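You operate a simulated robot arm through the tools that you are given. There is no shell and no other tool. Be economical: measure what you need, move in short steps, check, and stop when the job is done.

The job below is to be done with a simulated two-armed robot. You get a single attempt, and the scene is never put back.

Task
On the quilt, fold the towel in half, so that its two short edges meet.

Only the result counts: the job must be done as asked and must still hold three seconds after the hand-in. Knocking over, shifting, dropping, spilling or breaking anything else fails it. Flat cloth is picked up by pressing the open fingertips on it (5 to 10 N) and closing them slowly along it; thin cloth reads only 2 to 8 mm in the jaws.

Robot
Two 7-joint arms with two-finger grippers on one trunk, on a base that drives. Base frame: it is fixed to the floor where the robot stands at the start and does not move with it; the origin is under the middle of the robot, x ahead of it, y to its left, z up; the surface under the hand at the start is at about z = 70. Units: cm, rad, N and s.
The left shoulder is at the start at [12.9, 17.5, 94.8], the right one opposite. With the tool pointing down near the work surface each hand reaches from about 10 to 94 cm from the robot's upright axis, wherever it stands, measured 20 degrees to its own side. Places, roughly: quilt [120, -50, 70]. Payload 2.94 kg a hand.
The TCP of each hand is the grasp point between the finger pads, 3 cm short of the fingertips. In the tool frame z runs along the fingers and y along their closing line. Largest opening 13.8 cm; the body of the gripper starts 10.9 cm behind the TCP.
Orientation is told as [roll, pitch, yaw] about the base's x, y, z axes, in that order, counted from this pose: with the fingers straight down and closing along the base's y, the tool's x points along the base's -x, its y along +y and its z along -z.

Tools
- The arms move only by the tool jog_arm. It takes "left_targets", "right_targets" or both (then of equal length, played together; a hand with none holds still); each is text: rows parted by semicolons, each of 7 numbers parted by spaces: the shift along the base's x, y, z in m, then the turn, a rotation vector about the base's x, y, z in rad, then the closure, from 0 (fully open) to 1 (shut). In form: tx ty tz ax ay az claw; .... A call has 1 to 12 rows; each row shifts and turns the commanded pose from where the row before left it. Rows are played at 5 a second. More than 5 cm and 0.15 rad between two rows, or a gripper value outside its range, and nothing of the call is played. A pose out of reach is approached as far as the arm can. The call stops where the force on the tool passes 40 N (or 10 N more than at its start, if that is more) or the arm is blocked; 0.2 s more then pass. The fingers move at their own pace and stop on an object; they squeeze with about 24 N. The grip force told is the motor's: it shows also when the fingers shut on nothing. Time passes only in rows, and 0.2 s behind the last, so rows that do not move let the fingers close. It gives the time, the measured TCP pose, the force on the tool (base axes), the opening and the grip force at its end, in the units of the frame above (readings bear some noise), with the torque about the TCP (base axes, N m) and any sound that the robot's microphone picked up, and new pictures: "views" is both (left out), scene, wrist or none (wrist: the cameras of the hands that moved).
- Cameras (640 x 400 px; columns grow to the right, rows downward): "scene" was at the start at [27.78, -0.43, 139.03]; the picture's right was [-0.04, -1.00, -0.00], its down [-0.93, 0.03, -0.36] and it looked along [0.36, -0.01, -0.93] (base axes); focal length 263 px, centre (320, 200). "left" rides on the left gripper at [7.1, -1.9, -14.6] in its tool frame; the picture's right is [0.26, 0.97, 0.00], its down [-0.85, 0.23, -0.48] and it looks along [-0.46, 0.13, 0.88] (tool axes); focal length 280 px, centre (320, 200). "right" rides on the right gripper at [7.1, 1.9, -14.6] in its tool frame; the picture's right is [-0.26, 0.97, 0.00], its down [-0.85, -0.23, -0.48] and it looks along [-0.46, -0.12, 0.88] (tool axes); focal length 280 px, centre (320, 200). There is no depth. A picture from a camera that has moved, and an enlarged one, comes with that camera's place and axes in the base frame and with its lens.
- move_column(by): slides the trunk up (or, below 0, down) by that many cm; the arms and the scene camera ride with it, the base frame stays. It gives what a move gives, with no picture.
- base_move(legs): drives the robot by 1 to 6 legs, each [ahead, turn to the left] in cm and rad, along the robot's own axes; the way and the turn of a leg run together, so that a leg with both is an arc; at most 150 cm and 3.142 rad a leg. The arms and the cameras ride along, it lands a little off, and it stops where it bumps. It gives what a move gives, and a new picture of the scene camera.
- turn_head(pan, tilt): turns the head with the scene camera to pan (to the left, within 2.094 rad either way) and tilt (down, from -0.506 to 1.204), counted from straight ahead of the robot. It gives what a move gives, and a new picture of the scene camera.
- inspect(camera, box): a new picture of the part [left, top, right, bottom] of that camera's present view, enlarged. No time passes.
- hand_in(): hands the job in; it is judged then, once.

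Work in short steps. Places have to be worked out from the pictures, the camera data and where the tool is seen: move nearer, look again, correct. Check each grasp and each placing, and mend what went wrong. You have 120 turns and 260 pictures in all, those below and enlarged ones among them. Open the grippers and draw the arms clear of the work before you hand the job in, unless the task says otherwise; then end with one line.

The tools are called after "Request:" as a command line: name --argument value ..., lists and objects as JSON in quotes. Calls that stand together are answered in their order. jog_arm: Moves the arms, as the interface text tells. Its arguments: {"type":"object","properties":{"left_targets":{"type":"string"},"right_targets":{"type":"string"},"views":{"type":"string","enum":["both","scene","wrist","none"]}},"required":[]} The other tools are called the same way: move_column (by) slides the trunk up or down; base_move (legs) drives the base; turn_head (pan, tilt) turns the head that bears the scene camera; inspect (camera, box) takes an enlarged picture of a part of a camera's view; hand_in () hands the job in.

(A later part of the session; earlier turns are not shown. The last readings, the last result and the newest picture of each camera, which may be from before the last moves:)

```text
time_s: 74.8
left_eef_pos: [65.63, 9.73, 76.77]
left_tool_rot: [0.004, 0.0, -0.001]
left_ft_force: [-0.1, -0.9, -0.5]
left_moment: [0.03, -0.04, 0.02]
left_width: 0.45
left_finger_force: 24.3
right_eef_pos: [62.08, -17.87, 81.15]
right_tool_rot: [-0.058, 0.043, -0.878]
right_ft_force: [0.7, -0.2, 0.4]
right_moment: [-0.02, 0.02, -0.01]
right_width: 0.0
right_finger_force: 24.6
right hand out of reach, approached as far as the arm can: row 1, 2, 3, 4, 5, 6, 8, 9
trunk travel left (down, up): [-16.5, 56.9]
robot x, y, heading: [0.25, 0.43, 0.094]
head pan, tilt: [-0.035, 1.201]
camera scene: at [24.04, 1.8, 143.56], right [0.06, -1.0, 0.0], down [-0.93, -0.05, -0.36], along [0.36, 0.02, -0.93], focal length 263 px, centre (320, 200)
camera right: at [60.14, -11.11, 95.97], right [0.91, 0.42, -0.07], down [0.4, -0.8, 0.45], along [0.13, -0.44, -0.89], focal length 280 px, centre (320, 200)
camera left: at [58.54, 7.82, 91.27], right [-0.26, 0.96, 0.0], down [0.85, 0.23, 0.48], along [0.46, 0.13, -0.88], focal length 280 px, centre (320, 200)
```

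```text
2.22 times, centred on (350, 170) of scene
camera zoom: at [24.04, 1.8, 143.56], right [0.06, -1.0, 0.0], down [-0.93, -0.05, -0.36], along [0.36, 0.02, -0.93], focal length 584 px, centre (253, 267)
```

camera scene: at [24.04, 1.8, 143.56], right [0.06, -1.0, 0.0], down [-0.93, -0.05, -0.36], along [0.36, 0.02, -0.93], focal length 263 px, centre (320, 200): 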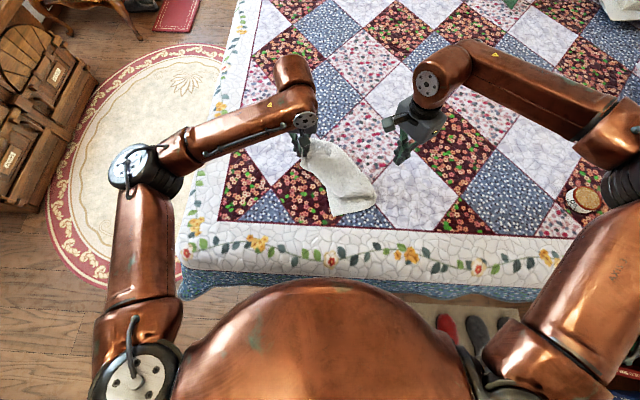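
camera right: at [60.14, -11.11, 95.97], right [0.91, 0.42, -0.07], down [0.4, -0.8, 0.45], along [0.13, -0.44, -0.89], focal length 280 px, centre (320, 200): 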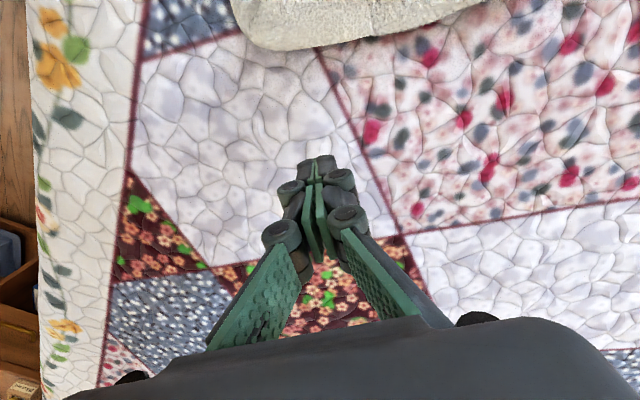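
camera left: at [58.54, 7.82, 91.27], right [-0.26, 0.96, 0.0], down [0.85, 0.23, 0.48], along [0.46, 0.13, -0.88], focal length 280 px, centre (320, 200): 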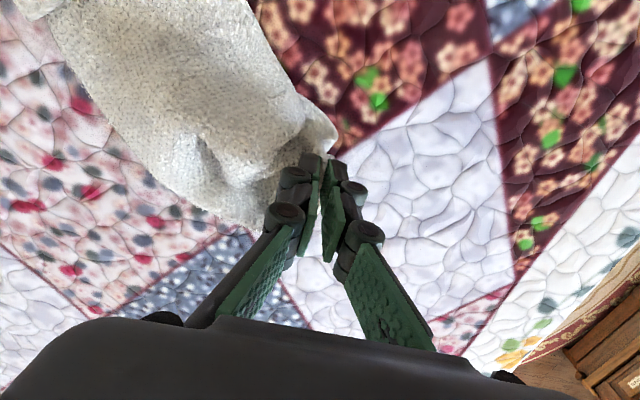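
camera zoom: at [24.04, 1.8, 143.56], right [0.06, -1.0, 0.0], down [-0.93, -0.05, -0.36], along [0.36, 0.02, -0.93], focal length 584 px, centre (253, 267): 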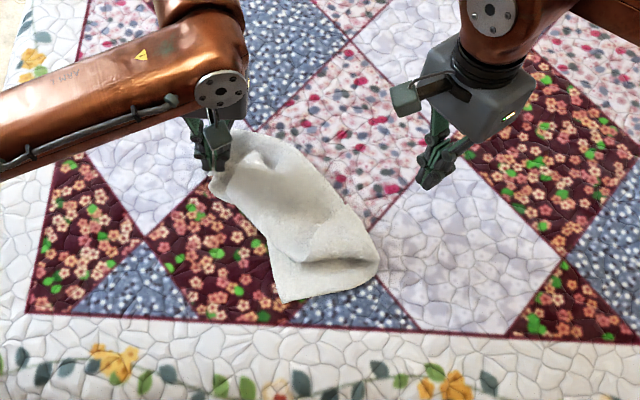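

The right hand slipped off B when it ran out of reach. I'll move it clear, set A down, release and look at the shape without the arms in the way.

Request:
jog_arm --left_targets "0 0 -0.01 0 0 0 1; 0 0 -0.015 0 0 0 1; 0 0 0 0 0 0 0.9; 0 0 0 0 0 0 0.7; 0 0 0.01 0 0 0 0.7; -0.01 0.02 0.03 0 0 0 0.7; -0.02 0.03 0.03 0 0 0 0.7; -0.02 0.04 0.02 0 0 0 0.7; -0.02 0.04 0 0 0 0 0.7; -0.02 0.02 0 0 0 0 0.7; 0 0 0 0 0 0 0.7" --right_targets "0 -0.02 0.02 0 0 0 0.9; 0 -0.03 0.02 0 0 0.1 0.7; -0.01 -0.03 0.02 0 0 0.1 0.7; -0.02 -0.03 0.02 0.06 -0.04 0.1 0.7; -0.02 -0.03 0 0 0 0.1 0.7; -0.02 -0.02 0 0 0 0.1 0.7; -0.02 -0.01 0 0 0 0.1 0.7; -0.02 0 0 0 0 0.1 0.7; -0.02 0 0 0 0 0.1 0.7; -0.02 0 0 0 0 0.08 0.7; 0 0 0 0 0 0 0.7" --views "scene"

Request:
base_move --legs '[[0, -0.09]]'

Request:
inspect --camera "scene" --box '[240, 100, 420, 230]'

```text
time_s: 77.2
left_eef_pos: [56.51, 24.68, 83.43]
left_tool_rot: [0.001, 0.002, -0.003]
left_ft_force: [0.2, 0.1, 0.6]
left_moment: [0.0, -0.01, -0.03]
left_width: 4.16
left_finger_force: 0.1
right_eef_pos: [47.21, -34.68, 89.27]
right_tool_rot: [0.016, 0.05, 0.009]
right_ft_force: [0.4, -0.1, 0.3]
right_moment: [-0.01, -0.01, 0.02]
right_width: 4.13
right_finger_force: 0.1
trunk travel left (down, up): [-16.5, 56.9]
robot x, y, heading: [0.45, -0.3, 0.091]
head pan, tilt: [-0.035, 1.201]
camera scene: at [24.06, 1.79, 143.54], right [0.06, -1.0, 0.0], down [-0.93, -0.05, -0.36], along [0.36, 0.02, -0.93], focal length 263 px, centre (320, 200)
```

scene: 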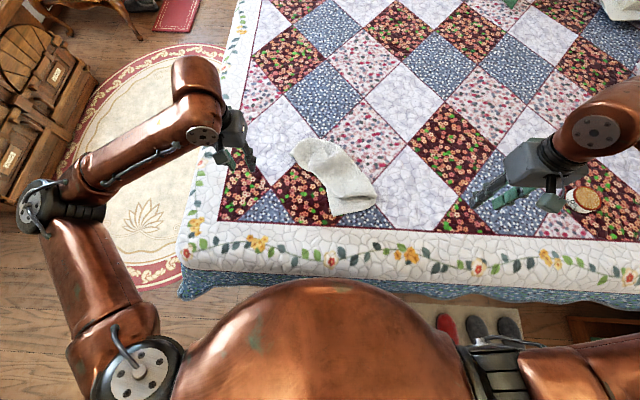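

```text
time_s: 78.1
left_eef_pos: [58.62, 19.43, 83.56]
left_tool_rot: [0.0, -0.002, -0.093]
left_ft_force: [0.3, -0.8, 0.2]
left_moment: [0.02, 0.02, 0.03]
left_width: 4.11
left_finger_force: 0.2
right_eef_pos: [43.94, -38.82, 89.3]
right_tool_rot: [0.018, 0.047, -0.082]
right_ft_force: [-0.6, -0.9, -0.9]
right_moment: [0.0, 0.03, 0.01]
right_width: 4.15
right_finger_force: 0.1
trunk travel left (down, up): [-16.5, 56.9]
robot x, y, heading: [0.44, -0.11, 0.006]
head pan, tilt: [-0.035, 1.201]
camera scene: at [24.13, -0.48, 143.55], right [-0.03, -1.0, 0.0], down [-0.93, 0.03, -0.36], along [0.36, -0.01, -0.93], focal length 263 px, centre (320, 200)
```

scene: 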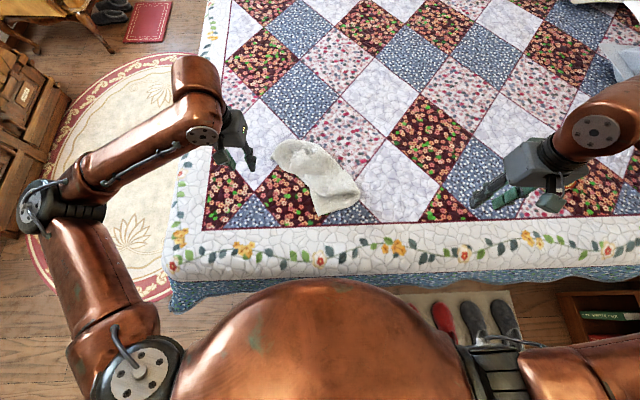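

```text
3.08 times, centred on (330, 165) of scene
camera zoom: at [24.13, -0.48, 143.55], right [-0.03, -1.0, 0.0], down [-0.93, 0.03, -0.36], along [0.36, -0.01, -0.93], focal length 808 px, centre (289, 308)
```

zoom: 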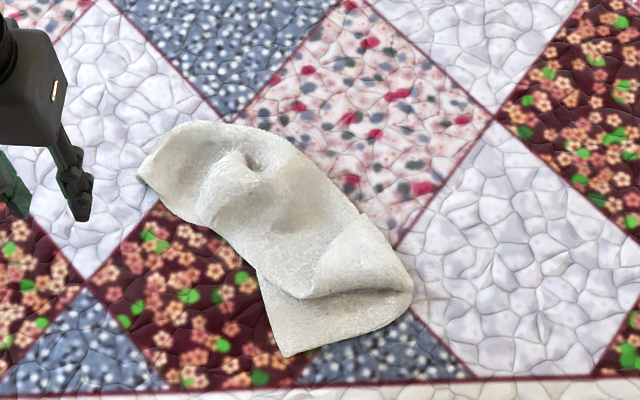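

I'll turn the base left by 0.3 rad so both hands can comfortably reach the towel, then look again.

Request:
base_move --legs '[[0, 0.3]]'

Request:
inspect --camera "left" --box '[0, 0, 640, 400]'

Request:
inspect --camera "right" --box '[0, 0, 640, 400]'

```text
time_s: 79.5
left_eef_pos: [49.99, 36.15, 83.39]
left_tool_rot: [-0.001, 0.001, 0.209]
left_ft_force: [0.4, 0.8, -0.1]
left_moment: [-0.09, 0.01, 0.0]
left_width: 4.14
left_finger_force: 0.0
right_eef_pos: [53.39, -23.85, 89.46]
right_tool_rot: [0.018, 0.047, 0.219]
right_ft_force: [0.9, -0.8, -0.4]
right_moment: [-0.07, -0.01, 0.02]
right_width: 4.12
right_finger_force: 0.1
trunk travel left (down, up): [-16.5, 56.9]
robot x, y, heading: [0.36, -0.06, 0.303]
head pan, tilt: [-0.035, 1.201]
camera scene: at [23.06, 6.85, 143.55], right [0.27, -0.96, 0.0], down [-0.9, -0.25, -0.36], along [0.35, 0.1, -0.93], focal length 263 px, centre (320, 200)
```

scene: 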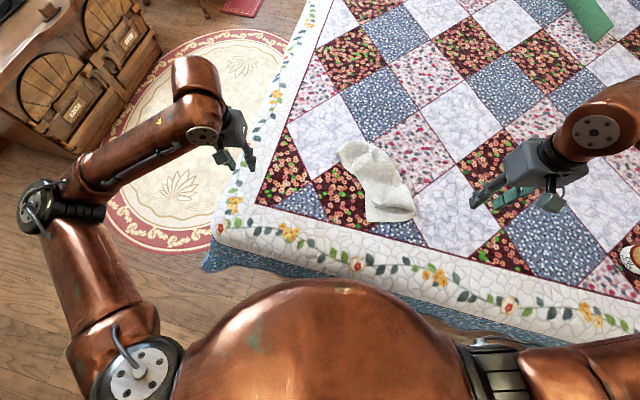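

```text
1.00 times, centred on (320, 200) of left (not enlarged: the box is as wide or as high as the picture)
camera zoom: at [43.56, 32.68, 97.85], right [-0.46, 0.89, 0.0], down [0.78, 0.4, 0.48], along [0.42, 0.22, -0.88], focal length 280 px, centre (320, 200)
```

zoom: 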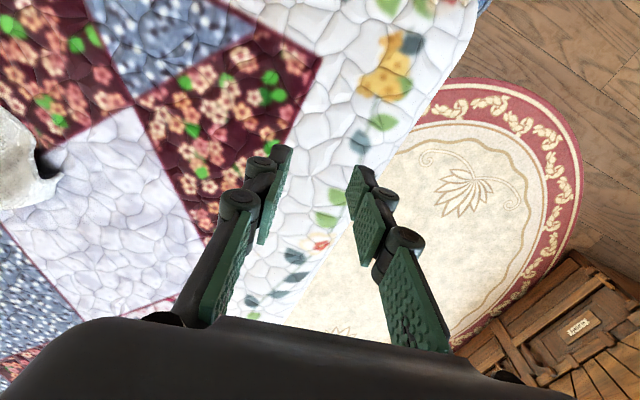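

```text
1.00 times, centred on (320, 200) of right (not enlarged: the box is as wide or as high as the picture)
camera zoom: at [46.73, -23.53, 104.42], right [0.05, 1.0, 0.0], down [0.9, -0.04, 0.43], along [0.43, -0.02, -0.9], focal length 280 px, centre (320, 200)
```

zoom: 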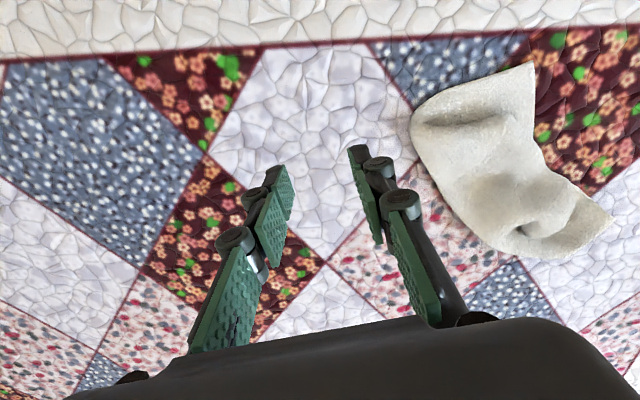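

Both corners T (near, about (47, −5)) and A (about (67, 9)) are clear. I'll bring the right hand over T and the left over A.

Request:
jog_arm --right_targets "-0.005 0.02 0 0 0 0 0.7; -0.007 0.03 0 0 0 0 0.7; -0.008 0.035 -0.01 0 -0.04 0 0.7; -0.008 0.035 -0.02 0 0 0 0.7; -0.007 0.03 -0.02 0 0 0 0.7; -0.005 0.02 -0.01 0 0 0 0.7; 0 0 0 0 0 0 0.7" --left_targets "0.02 -0.03 0 0 0 0 0.7; 0.025 -0.035 0 0 0 0 0.7; 0.025 -0.04 0 0 0 0 0.7; 0.025 -0.04 0 0 0 0 0.7; 0.025 -0.035 0 0 0 0 0.7; 0.02 -0.03 0 0 0 0 0.7; 0.015 -0.02 0 0 0 0 0.7"

```text
time_s: 81.1
left_eef_pos: [65.69, 12.86, 83.29]
left_tool_rot: [0.0, 0.0, 0.21]
left_ft_force: [0.4, -0.2, 0.1]
left_moment: [0.03, 0.01, 0.02]
left_width: 4.14
left_finger_force: 0.1
right_eef_pos: [49.38, -6.89, 83.22]
right_tool_rot: [0.009, 0.008, 0.218]
right_ft_force: [-0.1, -0.2, -0.3]
right_moment: [0.05, -0.01, 0.02]
right_width: 4.13
right_finger_force: 0.1
trunk travel left (down, up): [-16.5, 56.9]
robot x, y, heading: [0.01, -0.12, 0.307]
head pan, tilt: [-0.035, 1.201]
camera scene: at [23.17, 6.63, 143.55], right [0.27, -0.96, 0.0], down [-0.9, -0.25, -0.36], along [0.35, 0.1, -0.93], focal length 263 px, centre (320, 200)
camera right: at [42.26, -6.62, 97.99], right [0.05, 1.0, 0.01], down [0.88, -0.04, 0.47], along [0.47, -0.02, -0.88], focal length 280 px, centre (320, 200)
camera left: at [59.14, 9.55, 97.78], right [-0.46, 0.89, 0.0], down [0.78, 0.4, 0.48], along [0.42, 0.22, -0.88], focal length 280 px, centre (320, 200)
```

scene: 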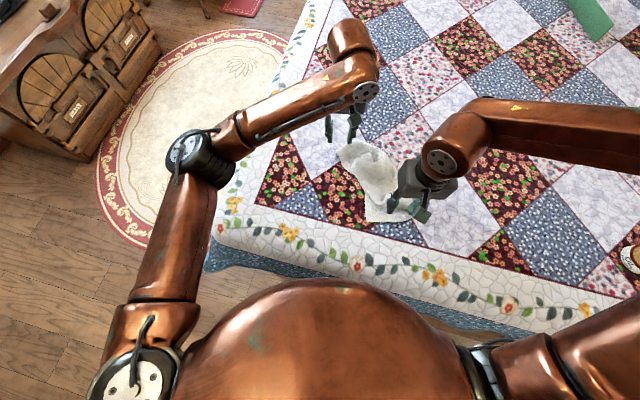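
right: 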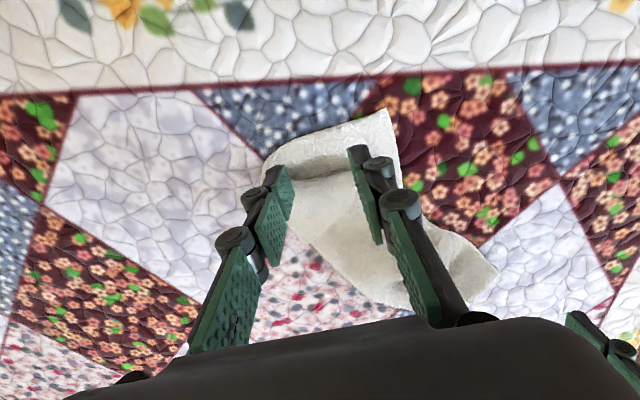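
left: 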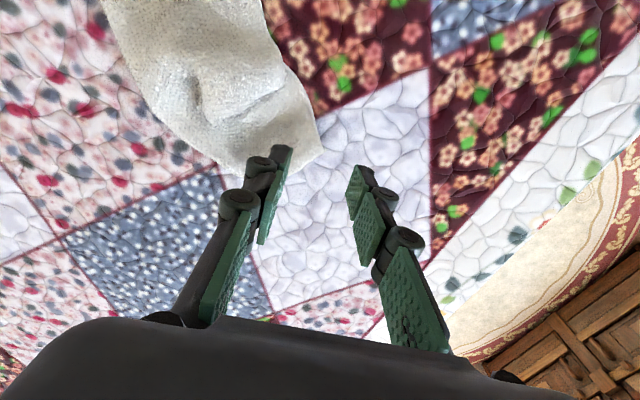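

By the wrist cameras, T is at about (47.8, −0.2) and A at about (67.4, 13.9). I'll place each hand just inside its corner and lower.

Request:
jog_arm --right_targets "-0.001 0.015 0 0 0 0 0.75; -0.001 0.02 0 0 0 0 0.78; -0.002 0.012 -0.02 0 0 0 0.78; 0 0 -0.03 0 0 0 0.78; 0 0 -0.025 0 0 0 0.78; 0 0 0 0 0 0 0.78" --left_targets "0.008 -0.006 0 0 0 0 0.75; 0.008 -0.007 0 0 0 0 0.78; 0 0 -0.02 0 0 0 0.78; 0 0 -0.03 0 0 0 0.78; 0 0 -0.025 0 0 0 0.78; 0 0 0 0 0 0 0.78" --views "wrist"

```text
time_s: 82.5
left_eef_pos: [67.19, 11.59, 75.72]
left_tool_rot: [-0.001, 0.001, 0.209]
left_ft_force: [0.2, 0.6, 0.7]
left_moment: [0.01, -0.02, -0.01]
left_width: 3.04
left_finger_force: 0.2
right_eef_pos: [48.78, -2.23, 75.77]
right_tool_rot: [0.008, 0.007, 0.221]
right_ft_force: [-0.1, 0.3, -0.3]
right_moment: [0.01, -0.03, -0.02]
right_width: 3.04
right_finger_force: 0.1
trunk travel left (down, up): [-16.5, 56.9]
robot x, y, heading: [0.27, -0.02, 0.302]
head pan, tilt: [-0.035, 1.201]
camera right: at [41.63, -1.86, 90.51], right [0.05, 1.0, 0.01], down [0.88, -0.04, 0.47], along [0.47, -0.02, -0.88], focal length 280 px, centre (320, 200)
camera left: at [60.61, 8.32, 90.35], right [-0.46, 0.89, 0.0], down [0.78, 0.4, 0.48], along [0.42, 0.22, -0.88], focal length 280 px, centre (320, 200)
```

right: 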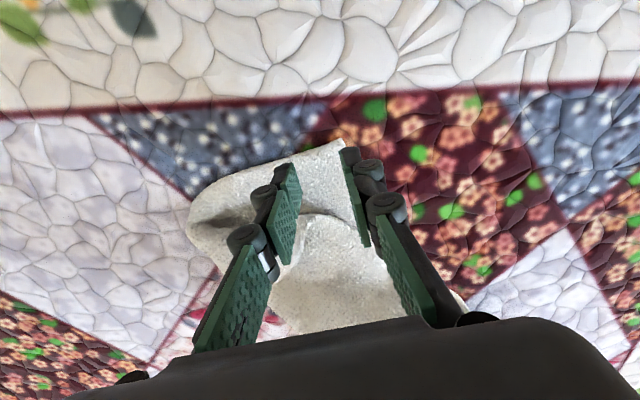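
left: 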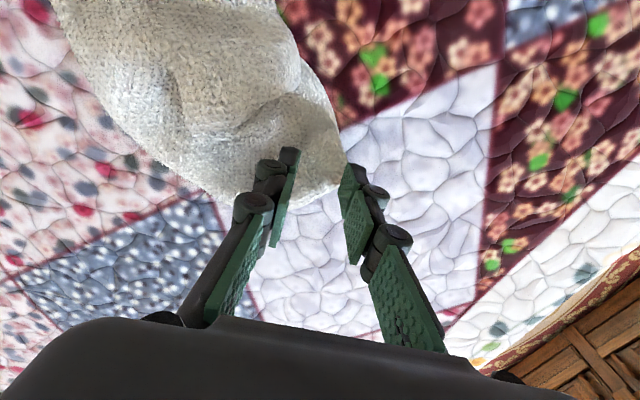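

Both need a slight shift inward, then press.

Request:
jog_arm --right_targets "0 -0.007 -0.01 0 0 0 0.78; 0 0 -0.006 0 0 0 0.78; 0 0 -0.004 0 0 0 0.78; 0 0 0 0 0 0 0.78" --left_targets "0.004 -0.011 0 0 0 0 0.78; 0 0 -0.01 0 0 0 0.78; 0 0 -0.008 0 0 0 0.78; 0 0 0 0 0 0 0.78" --views "wrist"

```text
time_s: 83.5
left_eef_pos: [67.58, 10.56, 74.01]
left_tool_rot: [-0.001, 0.0, 0.21]
left_ft_force: [1.2, -0.1, 0.1]
left_moment: [0.01, -0.02, 0.01]
left_width: 3.07
left_finger_force: 0.1
right_eef_pos: [48.96, -2.75, 74.01]
right_tool_rot: [0.007, 0.008, 0.22]
right_ft_force: [0.4, -0.3, -0.1]
right_moment: [0.0, -0.02, 0.02]
right_width: 3.04
right_finger_force: 0.1
trunk travel left (down, up): [-16.5, 56.9]
robot x, y, heading: [0.39, 0.15, 0.305]
head pan, tilt: [-0.035, 1.201]
camera right: at [41.66, -2.56, 88.62], right [0.05, 1.0, 0.01], down [0.88, -0.04, 0.47], along [0.47, -0.02, -0.88], focal length 280 px, centre (320, 200)
camera left: at [61.05, 7.19, 88.52], right [-0.46, 0.89, 0.0], down [0.78, 0.4, 0.48], along [0.42, 0.22, -0.88], focal length 280 px, centre (320, 200)
```

right: 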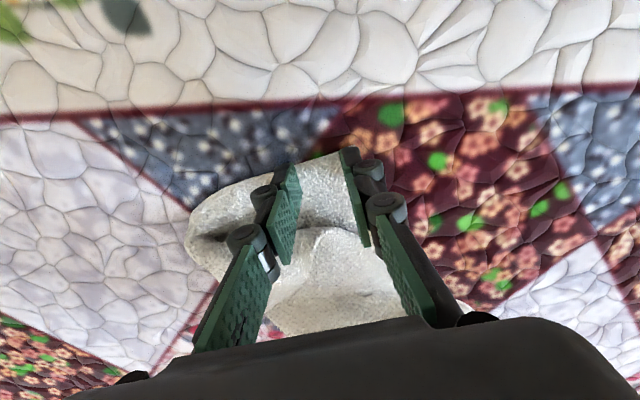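
left: 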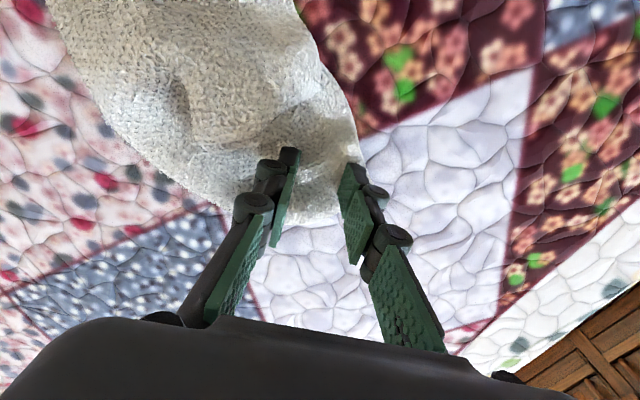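

Fingers are well placed. I'll press a bit more and close slowly.

Request:
jog_arm --right_targets "0 -0.003 -0.005 0 0 0 0.78; 0 0 -0.004 0 0 0 0.78; 0 0 0 0 0 0 0.82; 0 0 0 0 0 0 0.86; 0 0 0 0 0 0 0.9; 0 0 0 0 0 0 0.93; 0 0 0 0 0 0 0.96; 0 0 0 0 0 0 1; 0 0 0 0 0 0 1; 0 0 0 0 0 0 1" --left_targets "0 0 -0.005 0 0 0 0.78; 0 0 -0.004 0 0 0 0.78; 0 0 0 0 0 0 0.82; 0 0 0 0 0 0 0.86; 0 0 0 0 0 0 0.9; 0 0 0 0 0 0 0.93; 0 0 0 0 0 0 0.96; 0 0 0 0 0 0 1; 0 0 0 0 0 0 1; 0 0 0 0 0 0 1" --views "wrist"

```text
time_s: 85.7
left_eef_pos: [67.56, 10.52, 73.25]
left_tool_rot: [0.0, -0.001, 0.21]
left_ft_force: [-0.6, 0.7, 1.8]
left_moment: [0.0, 0.05, 0.02]
left_width: 0.3
left_finger_force: 24.2
right_eef_pos: [48.89, -3.26, 73.17]
right_tool_rot: [0.008, 0.005, 0.22]
right_ft_force: [0.7, -0.8, 21.8]
right_moment: [0.02, -0.11, -0.02]
right_width: 0.41
right_finger_force: 23.8
trunk travel left (down, up): [-16.5, 56.9]
robot x, y, heading: [0.21, -0.02, 0.305]
head pan, tilt: [-0.035, 1.201]
camera right: at [41.59, -2.85, 87.79], right [0.05, 1.0, 0.01], down [0.88, -0.04, 0.47], along [0.47, -0.02, -0.88], focal length 280 px, centre (320, 200)
camera left: at [60.95, 7.19, 87.71], right [-0.46, 0.89, 0.0], down [0.78, 0.4, 0.48], along [0.42, 0.22, -0.88], focal length 280 px, centre (320, 200)
```

right: 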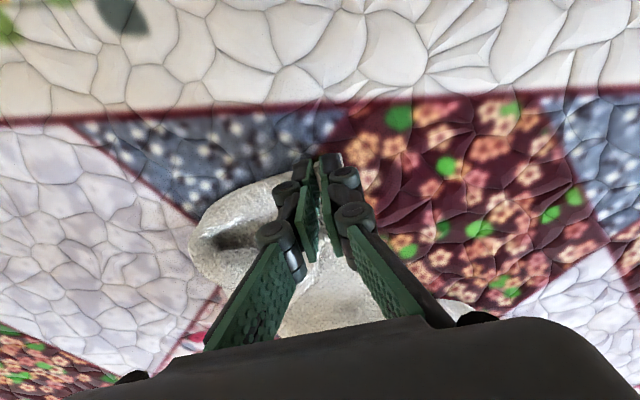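
left: 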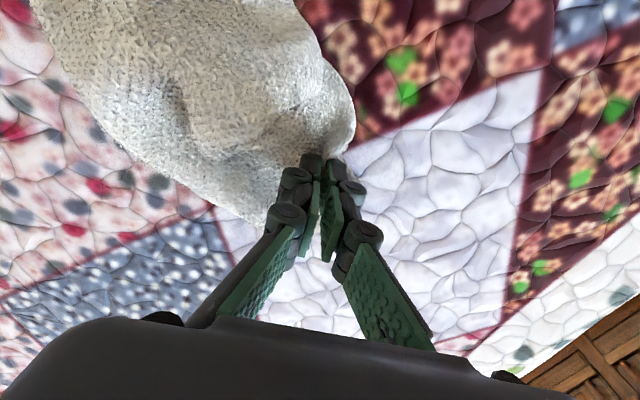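

Both corners are gripped. I'll lift and bring the hands level at x ≈ 55, keeping the same separation, then widen to measure this edge.

Request:
jog_arm --left_targets "0 0 0.015 0 0 0 1; -0.01 0 0.02 0 0 0 1; -0.015 0 0.025 0 0 -0.05 1; -0.02 0 0.03 0 0 -0.05 1; -0.02 0 0.03 0 0 -0.05 1; -0.02 0 0.03 0 0 -0.05 1; -0.015 0.003 0.03 0 0 0 1; -0.015 0.003 0.03 0 0 0 1; -0.01 0.003 0.02 0 0 0 1; 0 0 0 0 0 0 1; 0 0 0 0 0 0 1" --right_targets "0 0 0.015 0 0 0 1; 0 -0.005 0.02 0 0 0 1; 0.005 -0.01 0.025 0 0 -0.05 1; 0.01 -0.015 0.03 0 0 -0.05 1; 0.01 -0.015 0.03 0 0 -0.05 1; 0.01 -0.015 0.03 0 0 -0.05 1; 0.01 -0.015 0.03 0 0 0 1; 0.005 -0.015 0.03 0 0 0 1; 0.005 -0.01 0.02 0 0 0 1; 0 0 0 0 0 0 1; 0 0 0 0 0 0 1"

```text
time_s: 88.1
left_eef_pos: [55.36, 11.49, 96.16]
left_tool_rot: [0.0, -0.001, 0.012]
left_ft_force: [-0.8, 0.4, 0.3]
left_moment: [0.02, 0.0, 0.03]
left_width: 0.26
left_finger_force: 23.9
right_eef_pos: [54.09, -13.55, 96.12]
right_tool_rot: [0.006, 0.007, 0.018]
right_ft_force: [0.8, 0.3, 0.8]
right_moment: [-0.02, 0.0, 0.03]
right_width: 0.34
right_finger_force: 22.1
trunk travel left (down, up): [-16.5, 56.9]
robot x, y, heading: [0.23, 0.07, 0.308]
head pan, tilt: [-0.035, 1.201]
camera scene: at [23.1, 6.73, 143.55], right [0.27, -0.96, 0.0], down [-0.9, -0.25, -0.36], along [0.35, 0.1, -0.93], focal length 263 px, centre (320, 200)
camera right: at [47.21, -11.76, 110.82], right [0.24, 0.97, 0.01], down [0.86, -0.22, 0.47], along [0.45, -0.11, -0.88], focal length 280 px, centre (320, 200)
camera left: at [48.17, 9.49, 110.7], right [-0.27, 0.96, 0.0], down [0.85, 0.24, 0.48], along [0.46, 0.13, -0.88], focal length 280 px, centre (320, 200)
```

scene: 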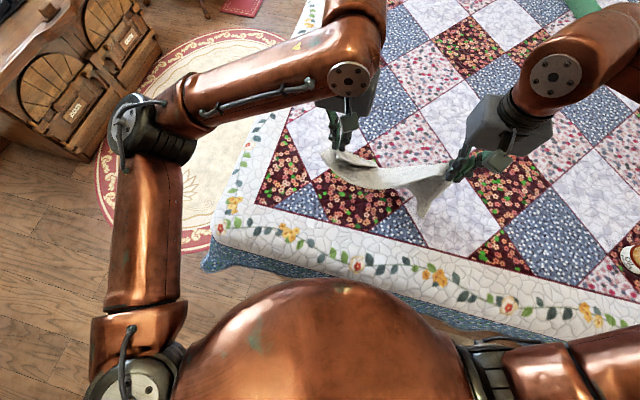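
right: 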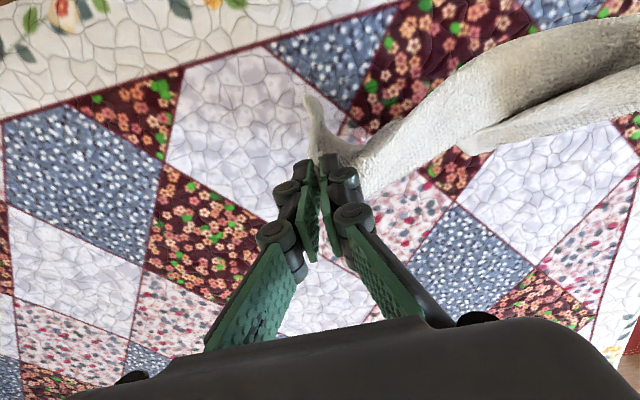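
left: 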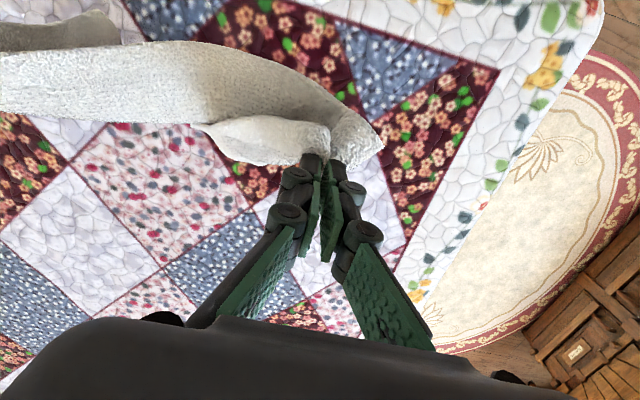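

It is still slack at 25 cm. I'll widen gradually to find the tension.

Request:
jog_arm --left_targets "0 0.01 0 0 0 0 1; 0 0.01 0 0 0 0 1; 0 0.01 0 0 0 0 1; 0 0.01 0 0 0 0 1; 0 0.005 0 0 0 0 1; 0 0 0 0 0 0 1" --right_targets "0 -0.01 0 0 0 0 1; 0 -0.01 0 0 0 0 1; 0 -0.01 0 0 0 0 1; 0 -0.01 0 0 0 0 1; 0 -0.005 0 0 0 0 1; 0 0 0 0 0 0 1"

```text
time_s: 89.5
left_eef_pos: [55.15, 15.98, 96.18]
left_tool_rot: [0.001, 0.0, 0.009]
left_ft_force: [0.0, -1.1, -1.0]
left_moment: [-0.03, 0.03, 0.02]
left_width: 0.28
left_finger_force: 24.4
right_eef_pos: [54.48, -17.76, 96.16]
right_tool_rot: [0.006, 0.009, 0.021]
right_ft_force: [0.5, 1.6, 0.4]
right_moment: [0.0, 0.01, 0.06]
right_width: 0.43
right_finger_force: 23.5
trunk travel left (down, up): [-16.5, 56.9]
robot x, y, heading: [0.38, -0.08, 0.306]
head pan, tilt: [-0.035, 1.201]
camera scene: at [23.12, 6.72, 143.55], right [0.27, -0.96, 0.0], down [-0.9, -0.25, -0.36], along [0.35, 0.1, -0.93], focal length 263 px, centre (320, 200)
camera right: at [47.37, -16.1, 110.84], right [0.24, 0.97, 0.01], down [0.86, -0.22, 0.47], along [0.45, -0.11, -0.88], focal length 280 px, centre (320, 200)
camera left: at [48.09, 14.0, 110.6], right [-0.27, 0.96, 0.0], down [0.85, 0.24, 0.48], along [0.46, 0.13, -0.88], focal length 280 px, centre (320, 200)
```

scene: 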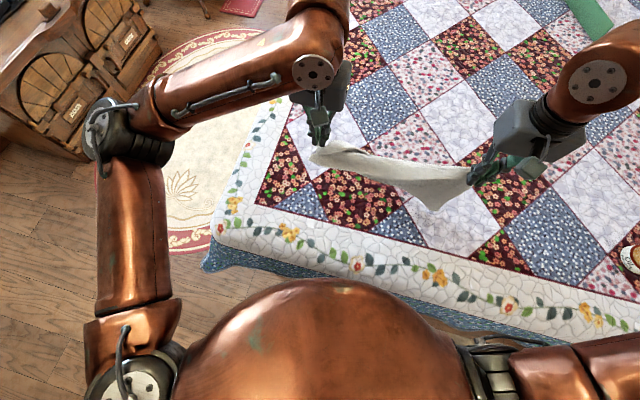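
right: 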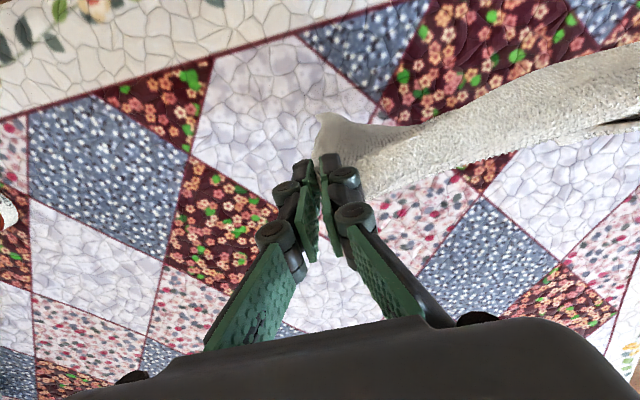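
left: 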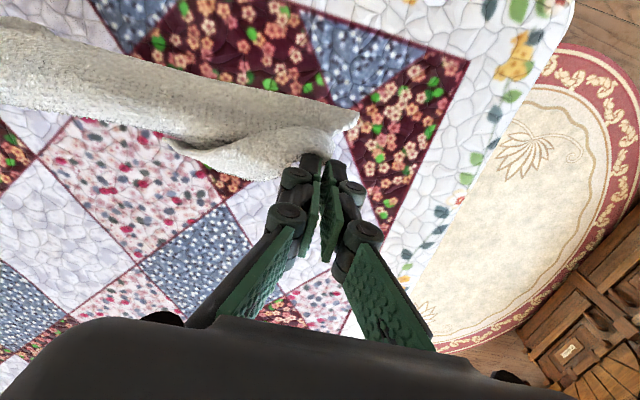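

Request:
inspect --camera "scene" --box '[290, 110, 510, 240]'

Request:
inspect --camera "right" --box '[300, 20, 640, 220]'

Request:
inspect --camera "left" --box '[0, 0, 380, 220]'

```text
2.91 times, centred on (400, 175) of scene
camera zoom: at [23.12, 6.72, 143.55], right [0.27, -0.96, 0.0], down [-0.9, -0.25, -0.36], along [0.35, 0.1, -0.93], focal length 764 px, centre (87, 273)
```

zoom: 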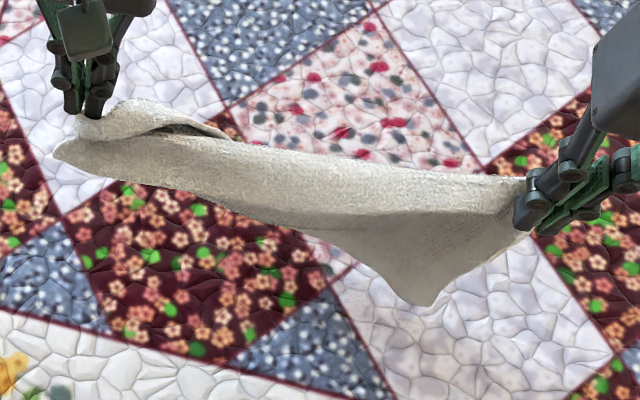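

```text
1.88 times, centred on (470, 120) of right
camera zoom: at [47.37, -16.1, 110.84], right [0.24, 0.97, 0.01], down [0.86, -0.22, 0.47], along [0.45, -0.11, -0.88], focal length 528 px, centre (38, 351)
```

zoom: 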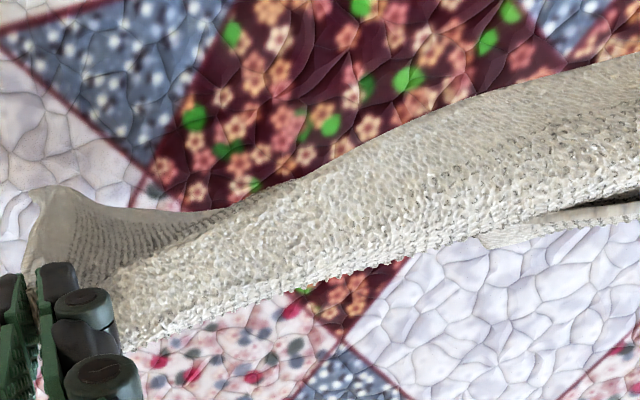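

```text
1.68 times, centred on (190, 110) of left
camera zoom: at [48.09, 14.0, 110.6], right [-0.27, 0.96, 0.0], down [0.85, 0.24, 0.48], along [0.46, 0.13, -0.88], focal length 472 px, centre (539, 352)
```

zoom: 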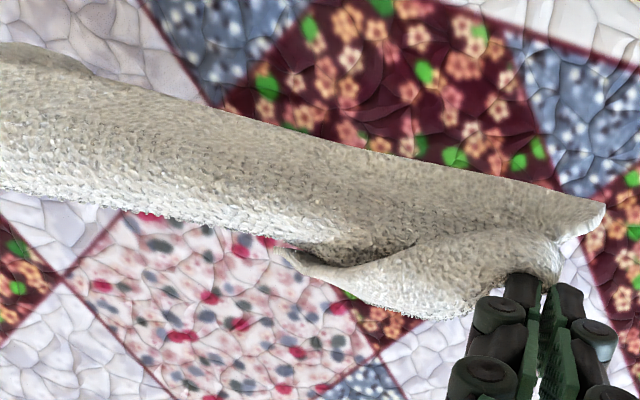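

I'll widen a bit more, watching the force.

Request:
jog_arm --left_targets "0 0.007 0 0 0 0 1; 0 0.007 0 0 0 0 1; 0 0.005 0 0 0 0 1; 0 0 0 0 0 0 1" --right_targets "0 -0.007 0 0 0 0 1; 0 -0.007 0 0 0 0 1; 0 -0.005 0 0 0 0 1; 0 0 0 0 0 0 1" --views "none"

Request:
inspect --camera "scene" --box '[280, 100, 520, 250]'

```text
time_s: 90.5
left_eef_pos: [55.19, 17.82, 96.17]
left_tool_rot: [0.0, 0.0, 0.009]
left_ft_force: [-0.3, 0.4, 0.2]
left_moment: [-0.02, -0.02, 0.0]
left_width: 0.01
left_finger_force: 24.1
right_eef_pos: [54.38, -19.75, 96.0]
right_tool_rot: [0.008, 0.01, 0.019]
right_ft_force: [-0.1, 0.3, 0.1]
right_moment: [-0.01, 0.04, 0.03]
right_width: 0.38
right_finger_force: 24.4
trunk travel left (down, up): [-16.5, 56.9]
robot x, y, heading: [0.32, 0.36, 0.304]
head pan, tilt: [-0.035, 1.201]
```

```text
2.67 times, centred on (400, 175) of scene
camera zoom: at [23.11, 6.73, 143.55], right [0.27, -0.96, 0.0], down [-0.9, -0.25, -0.36], along [0.35, 0.1, -0.93], focal length 700 px, centre (107, 267)
```

zoom: 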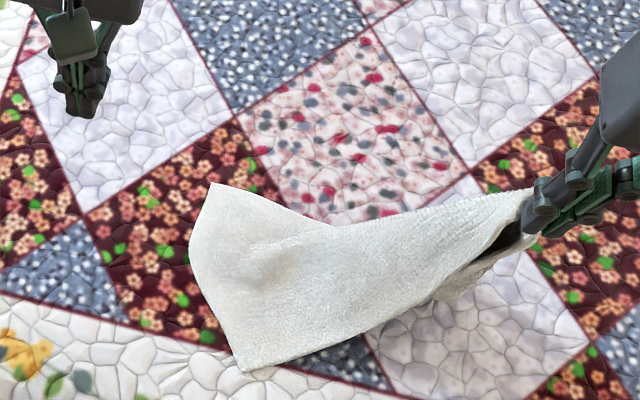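

Good luck here: the left grip slipped and the towel opened up, so one whole short edge now lies flat on the quilt (corners near (64, 6) and (43, −3)). I'll lay the right-held corner out along −y.

Request:
jog_arm --right_targets "0.003 -0.008 -0.01 0 0 0 1; 0.006 -0.012 -0.02 0 0 0 1; 0.008 -0.015 -0.025 0 0 0 1; 0.01 -0.015 -0.03 0 0 0 1; 0.01 -0.02 -0.03 0 0 0 1; 0.01 -0.02 -0.03 0 0 0 1; 0.008 -0.015 -0.025 0 0 0 1; 0.005 -0.01 -0.02 0 0 0 1; 0 0 -0.01 0 0 0 1; 0 0 0 0 0 0 1" --left_targets "0 0.01 0.01 0 0 0 0.7; 0 0.02 0.01 0 0 0 0.7; 0 0.02 0 0 0 0 0.7; 0 0 0 0 0 0 0.7; 0 0 0 0 0 0 0.7; 0 0 0 0 0 0 0.7; 0 0 0 0 0 0 0.7; 0 0 0 0 0 0 0.7; 0 0 0 0 0 0 0.7; 0 0 0 0 0 0 0.7"

Request:
inspect --camera "scene" --box '[280, 100, 520, 250]'

```text
time_s: 92.7
left_eef_pos: [55.15, 22.85, 98.21]
left_tool_rot: [0.001, -0.001, 0.012]
left_ft_force: [0.3, 0.8, -0.2]
left_moment: [0.03, 0.03, 0.01]
left_width: 4.15
left_finger_force: 0.1
right_eef_pos: [60.68, -31.05, 75.87]
right_tool_rot: [0.007, 0.011, 0.019]
right_ft_force: [0.0, 0.2, -0.6]
right_moment: [-0.02, 0.01, 0.03]
right_width: 0.42
right_finger_force: 26.0
trunk travel left (down, up): [-16.5, 56.9]
robot x, y, heading: [0.12, -0.17, 0.31]
head pan, tilt: [-0.035, 1.201]
camera scene: at [23.12, 6.72, 143.55], right [0.27, -0.96, 0.0], down [-0.9, -0.25, -0.36], along [0.35, 0.1, -0.93], focal length 263 px, centre (320, 200)
camera right: at [53.52, -29.28, 90.57], right [0.24, 0.97, 0.0], down [0.86, -0.22, 0.47], along [0.45, -0.11, -0.88], focal length 280 px, centre (320, 200)
camera left: at [48.08, 20.92, 112.63], right [-0.27, 0.96, 0.0], down [0.85, 0.24, 0.48], along [0.46, 0.13, -0.88], focal length 280 px, centre (320, 200)
```

scene: 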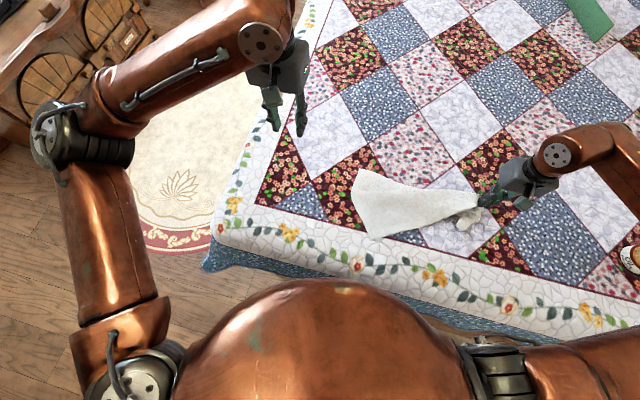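
right: 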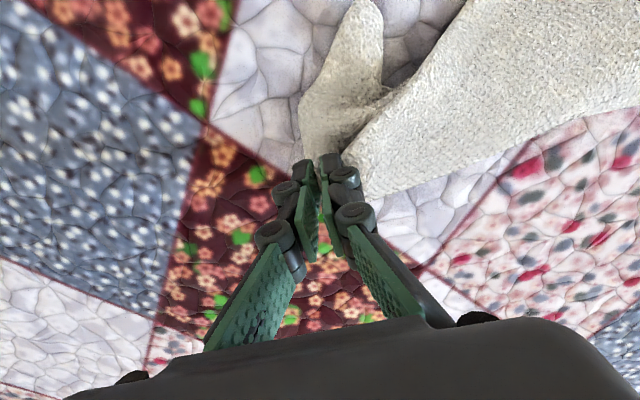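
left: 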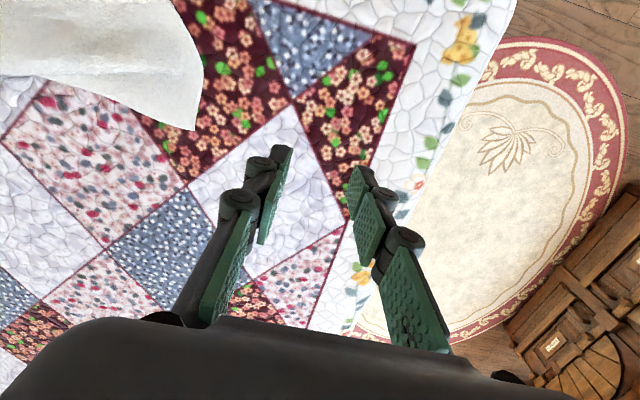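

```text
2.67 times, centred on (400, 175) of scene
camera zoom: at [23.12, 6.72, 143.55], right [0.27, -0.96, 0.0], down [-0.9, -0.25, -0.36], along [0.35, 0.1, -0.93], focal length 700 px, centre (107, 267)
```

zoom: 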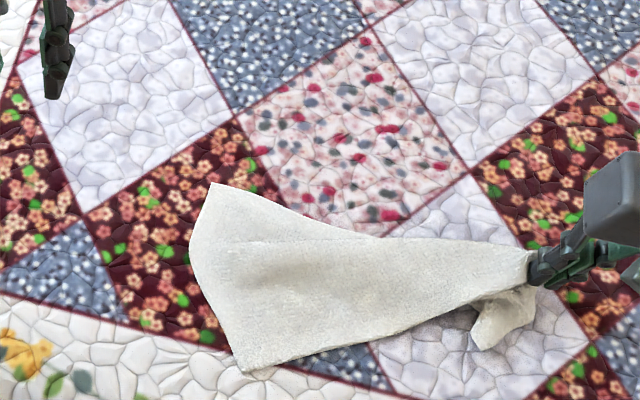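

Almost unfolded: only corner Q, at the near right, is tucked. I'll set T down, release it, and look at Q.

Request:
jog_arm --right_targets "0 0 -0.01 0 0 0 1; 0 0 -0.01 0 0 0 1; 0 0 0 0 0 0 0.9; 0 0 0 0 0 0 0.75; 0 0 0 0 0 0 0.7; 0 0 0.01 0 0 0 0.7; 0 0 0.03 0 0 0 0.7; -0.02 -0.01 0.03 0 0 0 0.7; -0.03 -0.01 0.02 0 0 0 0.7; -0.03 -0.01 0 0 0 0 0.7; -0.02 0 0 0 0 0 0.7; 0 0 0 0 0 0 0.7"

Request:
inspect --camera "scene" --box '[280, 100, 520, 250]'

```text
time_s: 95.3
left_eef_pos: [55.18, 22.9, 98.1]
left_tool_rot: [0.0, 0.0, 0.01]
left_ft_force: [0.4, -0.7, 0.3]
left_moment: [0.04, -0.01, -0.02]
left_width: 4.14
left_finger_force: 0.1
right_eef_pos: [50.59, -34.39, 82.88]
right_tool_rot: [0.008, 0.008, 0.02]
right_ft_force: [0.2, -0.8, -0.1]
right_moment: [0.01, 0.0, -0.01]
right_width: 4.14
right_finger_force: 0.0
trunk travel left (down, up): [-16.5, 56.9]
robot x, y, heading: [0.18, -0.06, 0.303]
head pan, tilt: [-0.035, 1.201]
camera scene: at [23.13, 6.71, 143.54], right [0.27, -0.96, 0.0], down [-0.9, -0.25, -0.36], along [0.35, 0.1, -0.93], focal length 263 px, centre (320, 200)
camera right: at [43.51, -32.51, 97.64], right [0.24, 0.97, 0.0], down [0.86, -0.22, 0.47], along [0.45, -0.11, -0.88], focal length 280 px, centre (320, 200)
```

scene: 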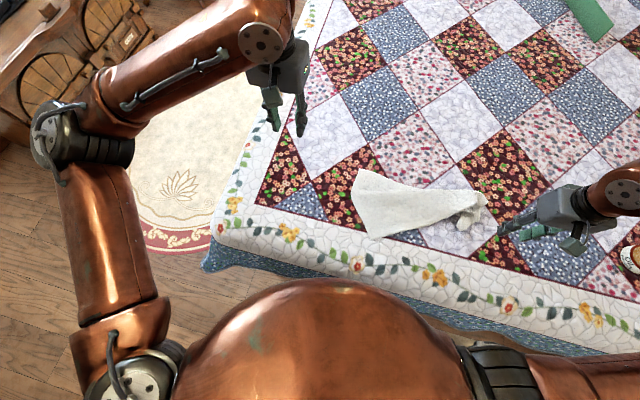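
right: 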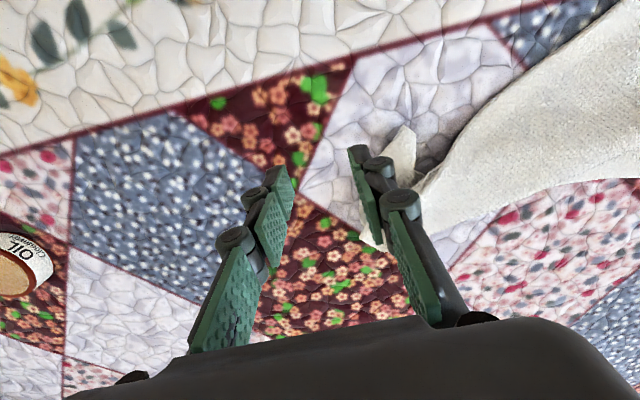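

```text
2.67 times, centred on (400, 175) of scene
camera zoom: at [23.13, 6.71, 143.54], right [0.27, -0.96, 0.0], down [-0.9, -0.25, -0.36], along [0.35, 0.1, -0.93], focal length 700 px, centre (107, 267)
```

zoom: 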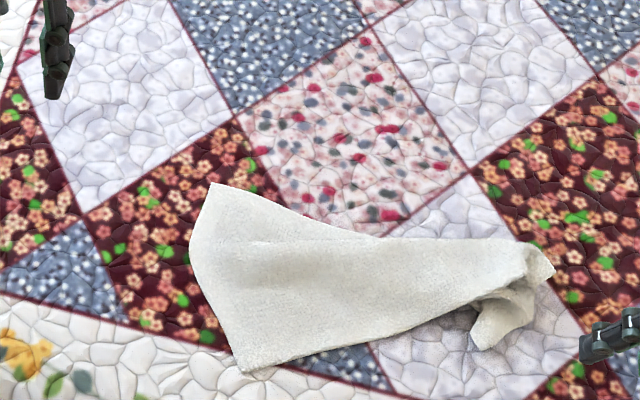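

Q's tail tip is near (52, −26). I'll position the right hand over it, straddling it.

Request:
jog_arm --right_targets "0.008 0.02 0 0 0 0 0.7; 0.008 0.03 0 0 0 0 0.7; 0.006 0.025 -0.02 0 0 0 0.7; 0 0 -0.03 0 0 0 0.7; 0 0 -0.02 0 0 0 0.7; 0 0 0 0 0 0 0.7" --views "wrist"

```text
time_s: 96.7
left_eef_pos: [55.27, 22.79, 98.29]
left_tool_rot: [0.0, 0.001, 0.009]
left_ft_force: [0.1, -0.1, -0.6]
left_moment: [0.03, 0.0, -0.01]
left_width: 4.12
left_finger_force: 0.0
right_eef_pos: [52.82, -26.69, 75.87]
right_tool_rot: [0.007, 0.009, 0.022]
right_ft_force: [-0.6, 0.7, -0.3]
right_moment: [0.01, -0.03, -0.01]
right_width: 4.16
right_finger_force: 0.1
trunk travel left (down, up): [-16.5, 56.9]
robot x, y, heading: [0.01, 0.33, 0.305]
head pan, tilt: [-0.035, 1.201]
camera right: at [45.74, -24.86, 90.72], right [0.24, 0.97, 0.01], down [0.86, -0.22, 0.47], along [0.45, -0.11, -0.88], focal length 280 px, centre (320, 200)
```

right: 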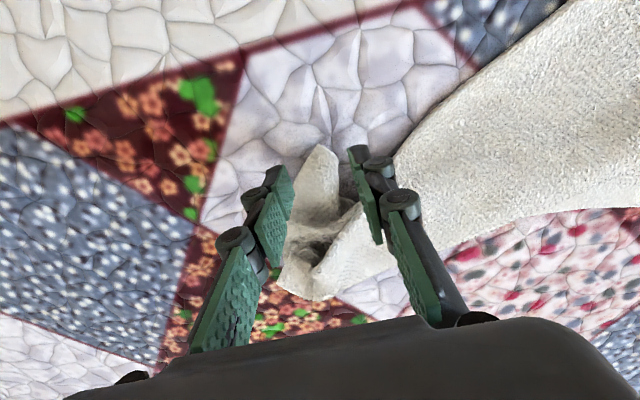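

The tail is between the fingers. I'll lower and pinch it.

Request:
jog_arm --right_targets "0.005 0 -0.012 0 0 0 0.7; 0 0 -0.01 0 0 0 0.7; 0 0 -0.003 0 0 0 0.7; 0 0 0 0 0 0 0.76; 0 0 0 0 0 0 0.82; 0 0 0 0 0 0 0.87; 0 0 0 0 0 0 0.92; 0 0 0 0 0 0 0.96; 0 0 0 0 0 0 1; 0 0 0 0 0 0 1; 0 0 0 0 0 0 1" --views "wrist"

```text
time_s: 99.1
left_eef_pos: [55.14, 22.94, 98.12]
left_tool_rot: [-0.001, 0.001, 0.011]
left_ft_force: [-1.0, -0.7, 0.4]
left_moment: [0.02, 0.01, -0.02]
left_width: 4.12
left_finger_force: 0.0
right_eef_pos: [53.28, -26.58, 73.48]
right_tool_rot: [0.006, 0.008, 0.02]
right_ft_force: [0.0, 0.0, -0.1]
right_moment: [0.02, 0.03, -0.01]
right_width: 0.48
right_finger_force: 24.2
trunk travel left (down, up): [-16.5, 56.9]
robot x, y, heading: [-0.09, -0.2, 0.306]
head pan, tilt: [-0.035, 1.201]
camera right: at [46.15, -24.85, 88.24], right [0.24, 0.97, 0.01], down [0.86, -0.22, 0.47], along [0.45, -0.11, -0.88], focal length 280 px, centre (320, 200)
```

right: 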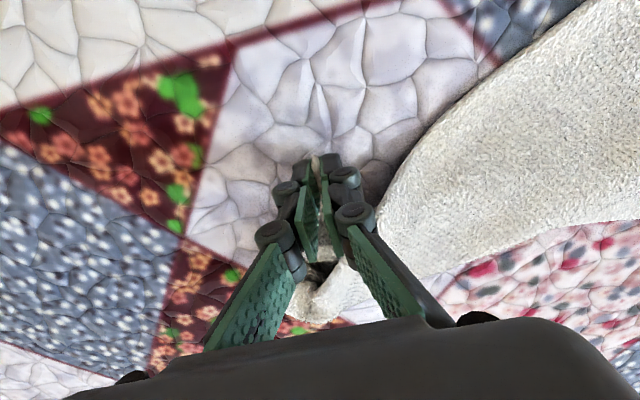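

Gripped. I'll lift slightly and pull Q out toward the near right.

Request:
jog_arm --right_targets "0 0 0.02 0 0 0 1; -0.01 -0.01 0.02 0 0 0 1; -0.015 -0.015 0.01 0 0 0 1; -0.015 -0.02 0 0 0 0 1; -0.015 -0.02 0 0 0 0 1; -0.015 -0.02 -0.01 0 0 0 1; -0.015 -0.02 -0.01 0 0 0 1; -0.01 -0.01 -0.01 0 0 0 1; 0 0 0 0 0 0 1"

Request:
inspect --camera "scene" --box '[280, 100, 520, 250]'

```text
time_s: 101.1
left_eef_pos: [55.13, 22.93, 98.06]
left_tool_rot: [0.0, 0.0, 0.01]
left_ft_force: [-0.1, 0.0, 0.0]
left_moment: [-0.02, 0.01, 0.04]
left_width: 4.13
left_finger_force: 0.0
right_eef_pos: [43.65, -38.1, 75.59]
right_tool_rot: [0.009, 0.008, 0.019]
right_ft_force: [0.0, 1.0, 0.6]
right_moment: [0.01, -0.02, 0.03]
right_width: 0.46
right_finger_force: 23.7
trunk travel left (down, up): [-16.5, 56.9]
robot x, y, heading: [0.13, 0.25, 0.306]
head pan, tilt: [-0.035, 1.201]
camera scene: at [23.11, 6.73, 143.55], right [0.27, -0.96, 0.0], down [-0.9, -0.25, -0.36], along [0.35, 0.1, -0.93], focal length 263 px, centre (320, 200)
camera right: at [36.69, -36.3, 90.22], right [0.24, 0.97, 0.0], down [0.86, -0.22, 0.47], along [0.45, -0.11, -0.88], focal length 280 px, centre (320, 200)
```

scene: 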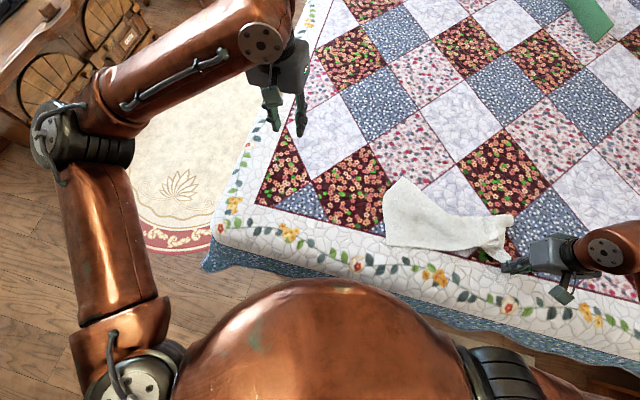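
right: 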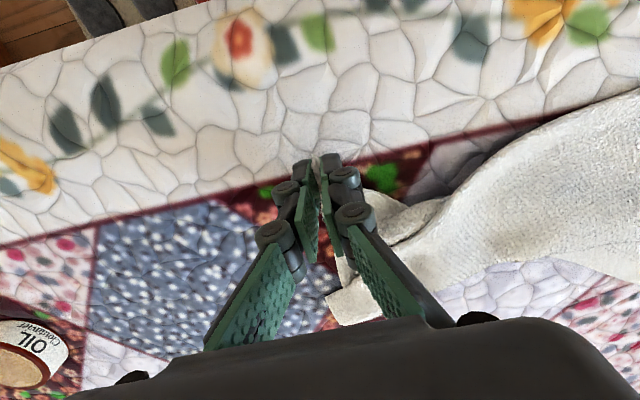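

```text
2.67 times, centred on (400, 175) of scene
camera zoom: at [23.11, 6.73, 143.55], right [0.27, -0.96, 0.0], down [-0.9, -0.25, -0.36], along [0.35, 0.1, -0.93], focal length 700 px, centre (107, 267)
```

zoom: 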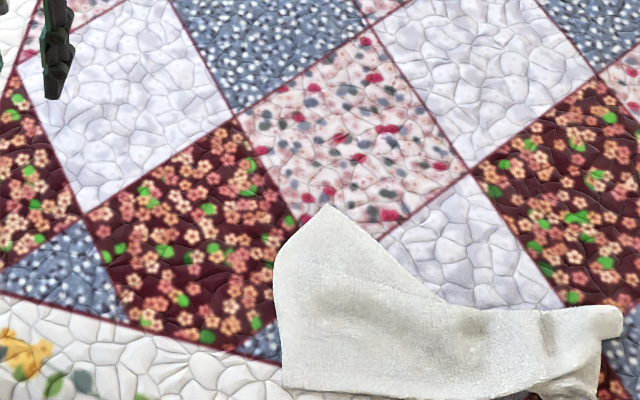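

The left short edge is now nicely along x (corners about (64.5, −7.7) and (42.4, −6.8)). I'll press the closed left hand on that end as an anchor before pulling further.

Request:
jog_arm --left_targets "0 -0.02 0 0 0 0 0.9; -0.003 -0.035 -0.01 0 0 0 1; -0.003 -0.04 -0.02 0 0 0 1; -0.003 -0.045 -0.02 0 0 0 1; -0.003 -0.045 -0.02 0 0 0 1; -0.003 -0.045 -0.02 0 0 0 1; -0.003 -0.04 -0.03 0 0 0 1; -0.003 -0.035 -0.04 0 0 0 1; 0 -0.02 -0.03 0 0 0 1; 0 -0.01 -0.03 0 0 0 1; 0 0 -0.015 0 0 0 1; 0 0 0 0 0 0 1"

```text
refused: row 8 steps farther than a row can; nothing moved
```

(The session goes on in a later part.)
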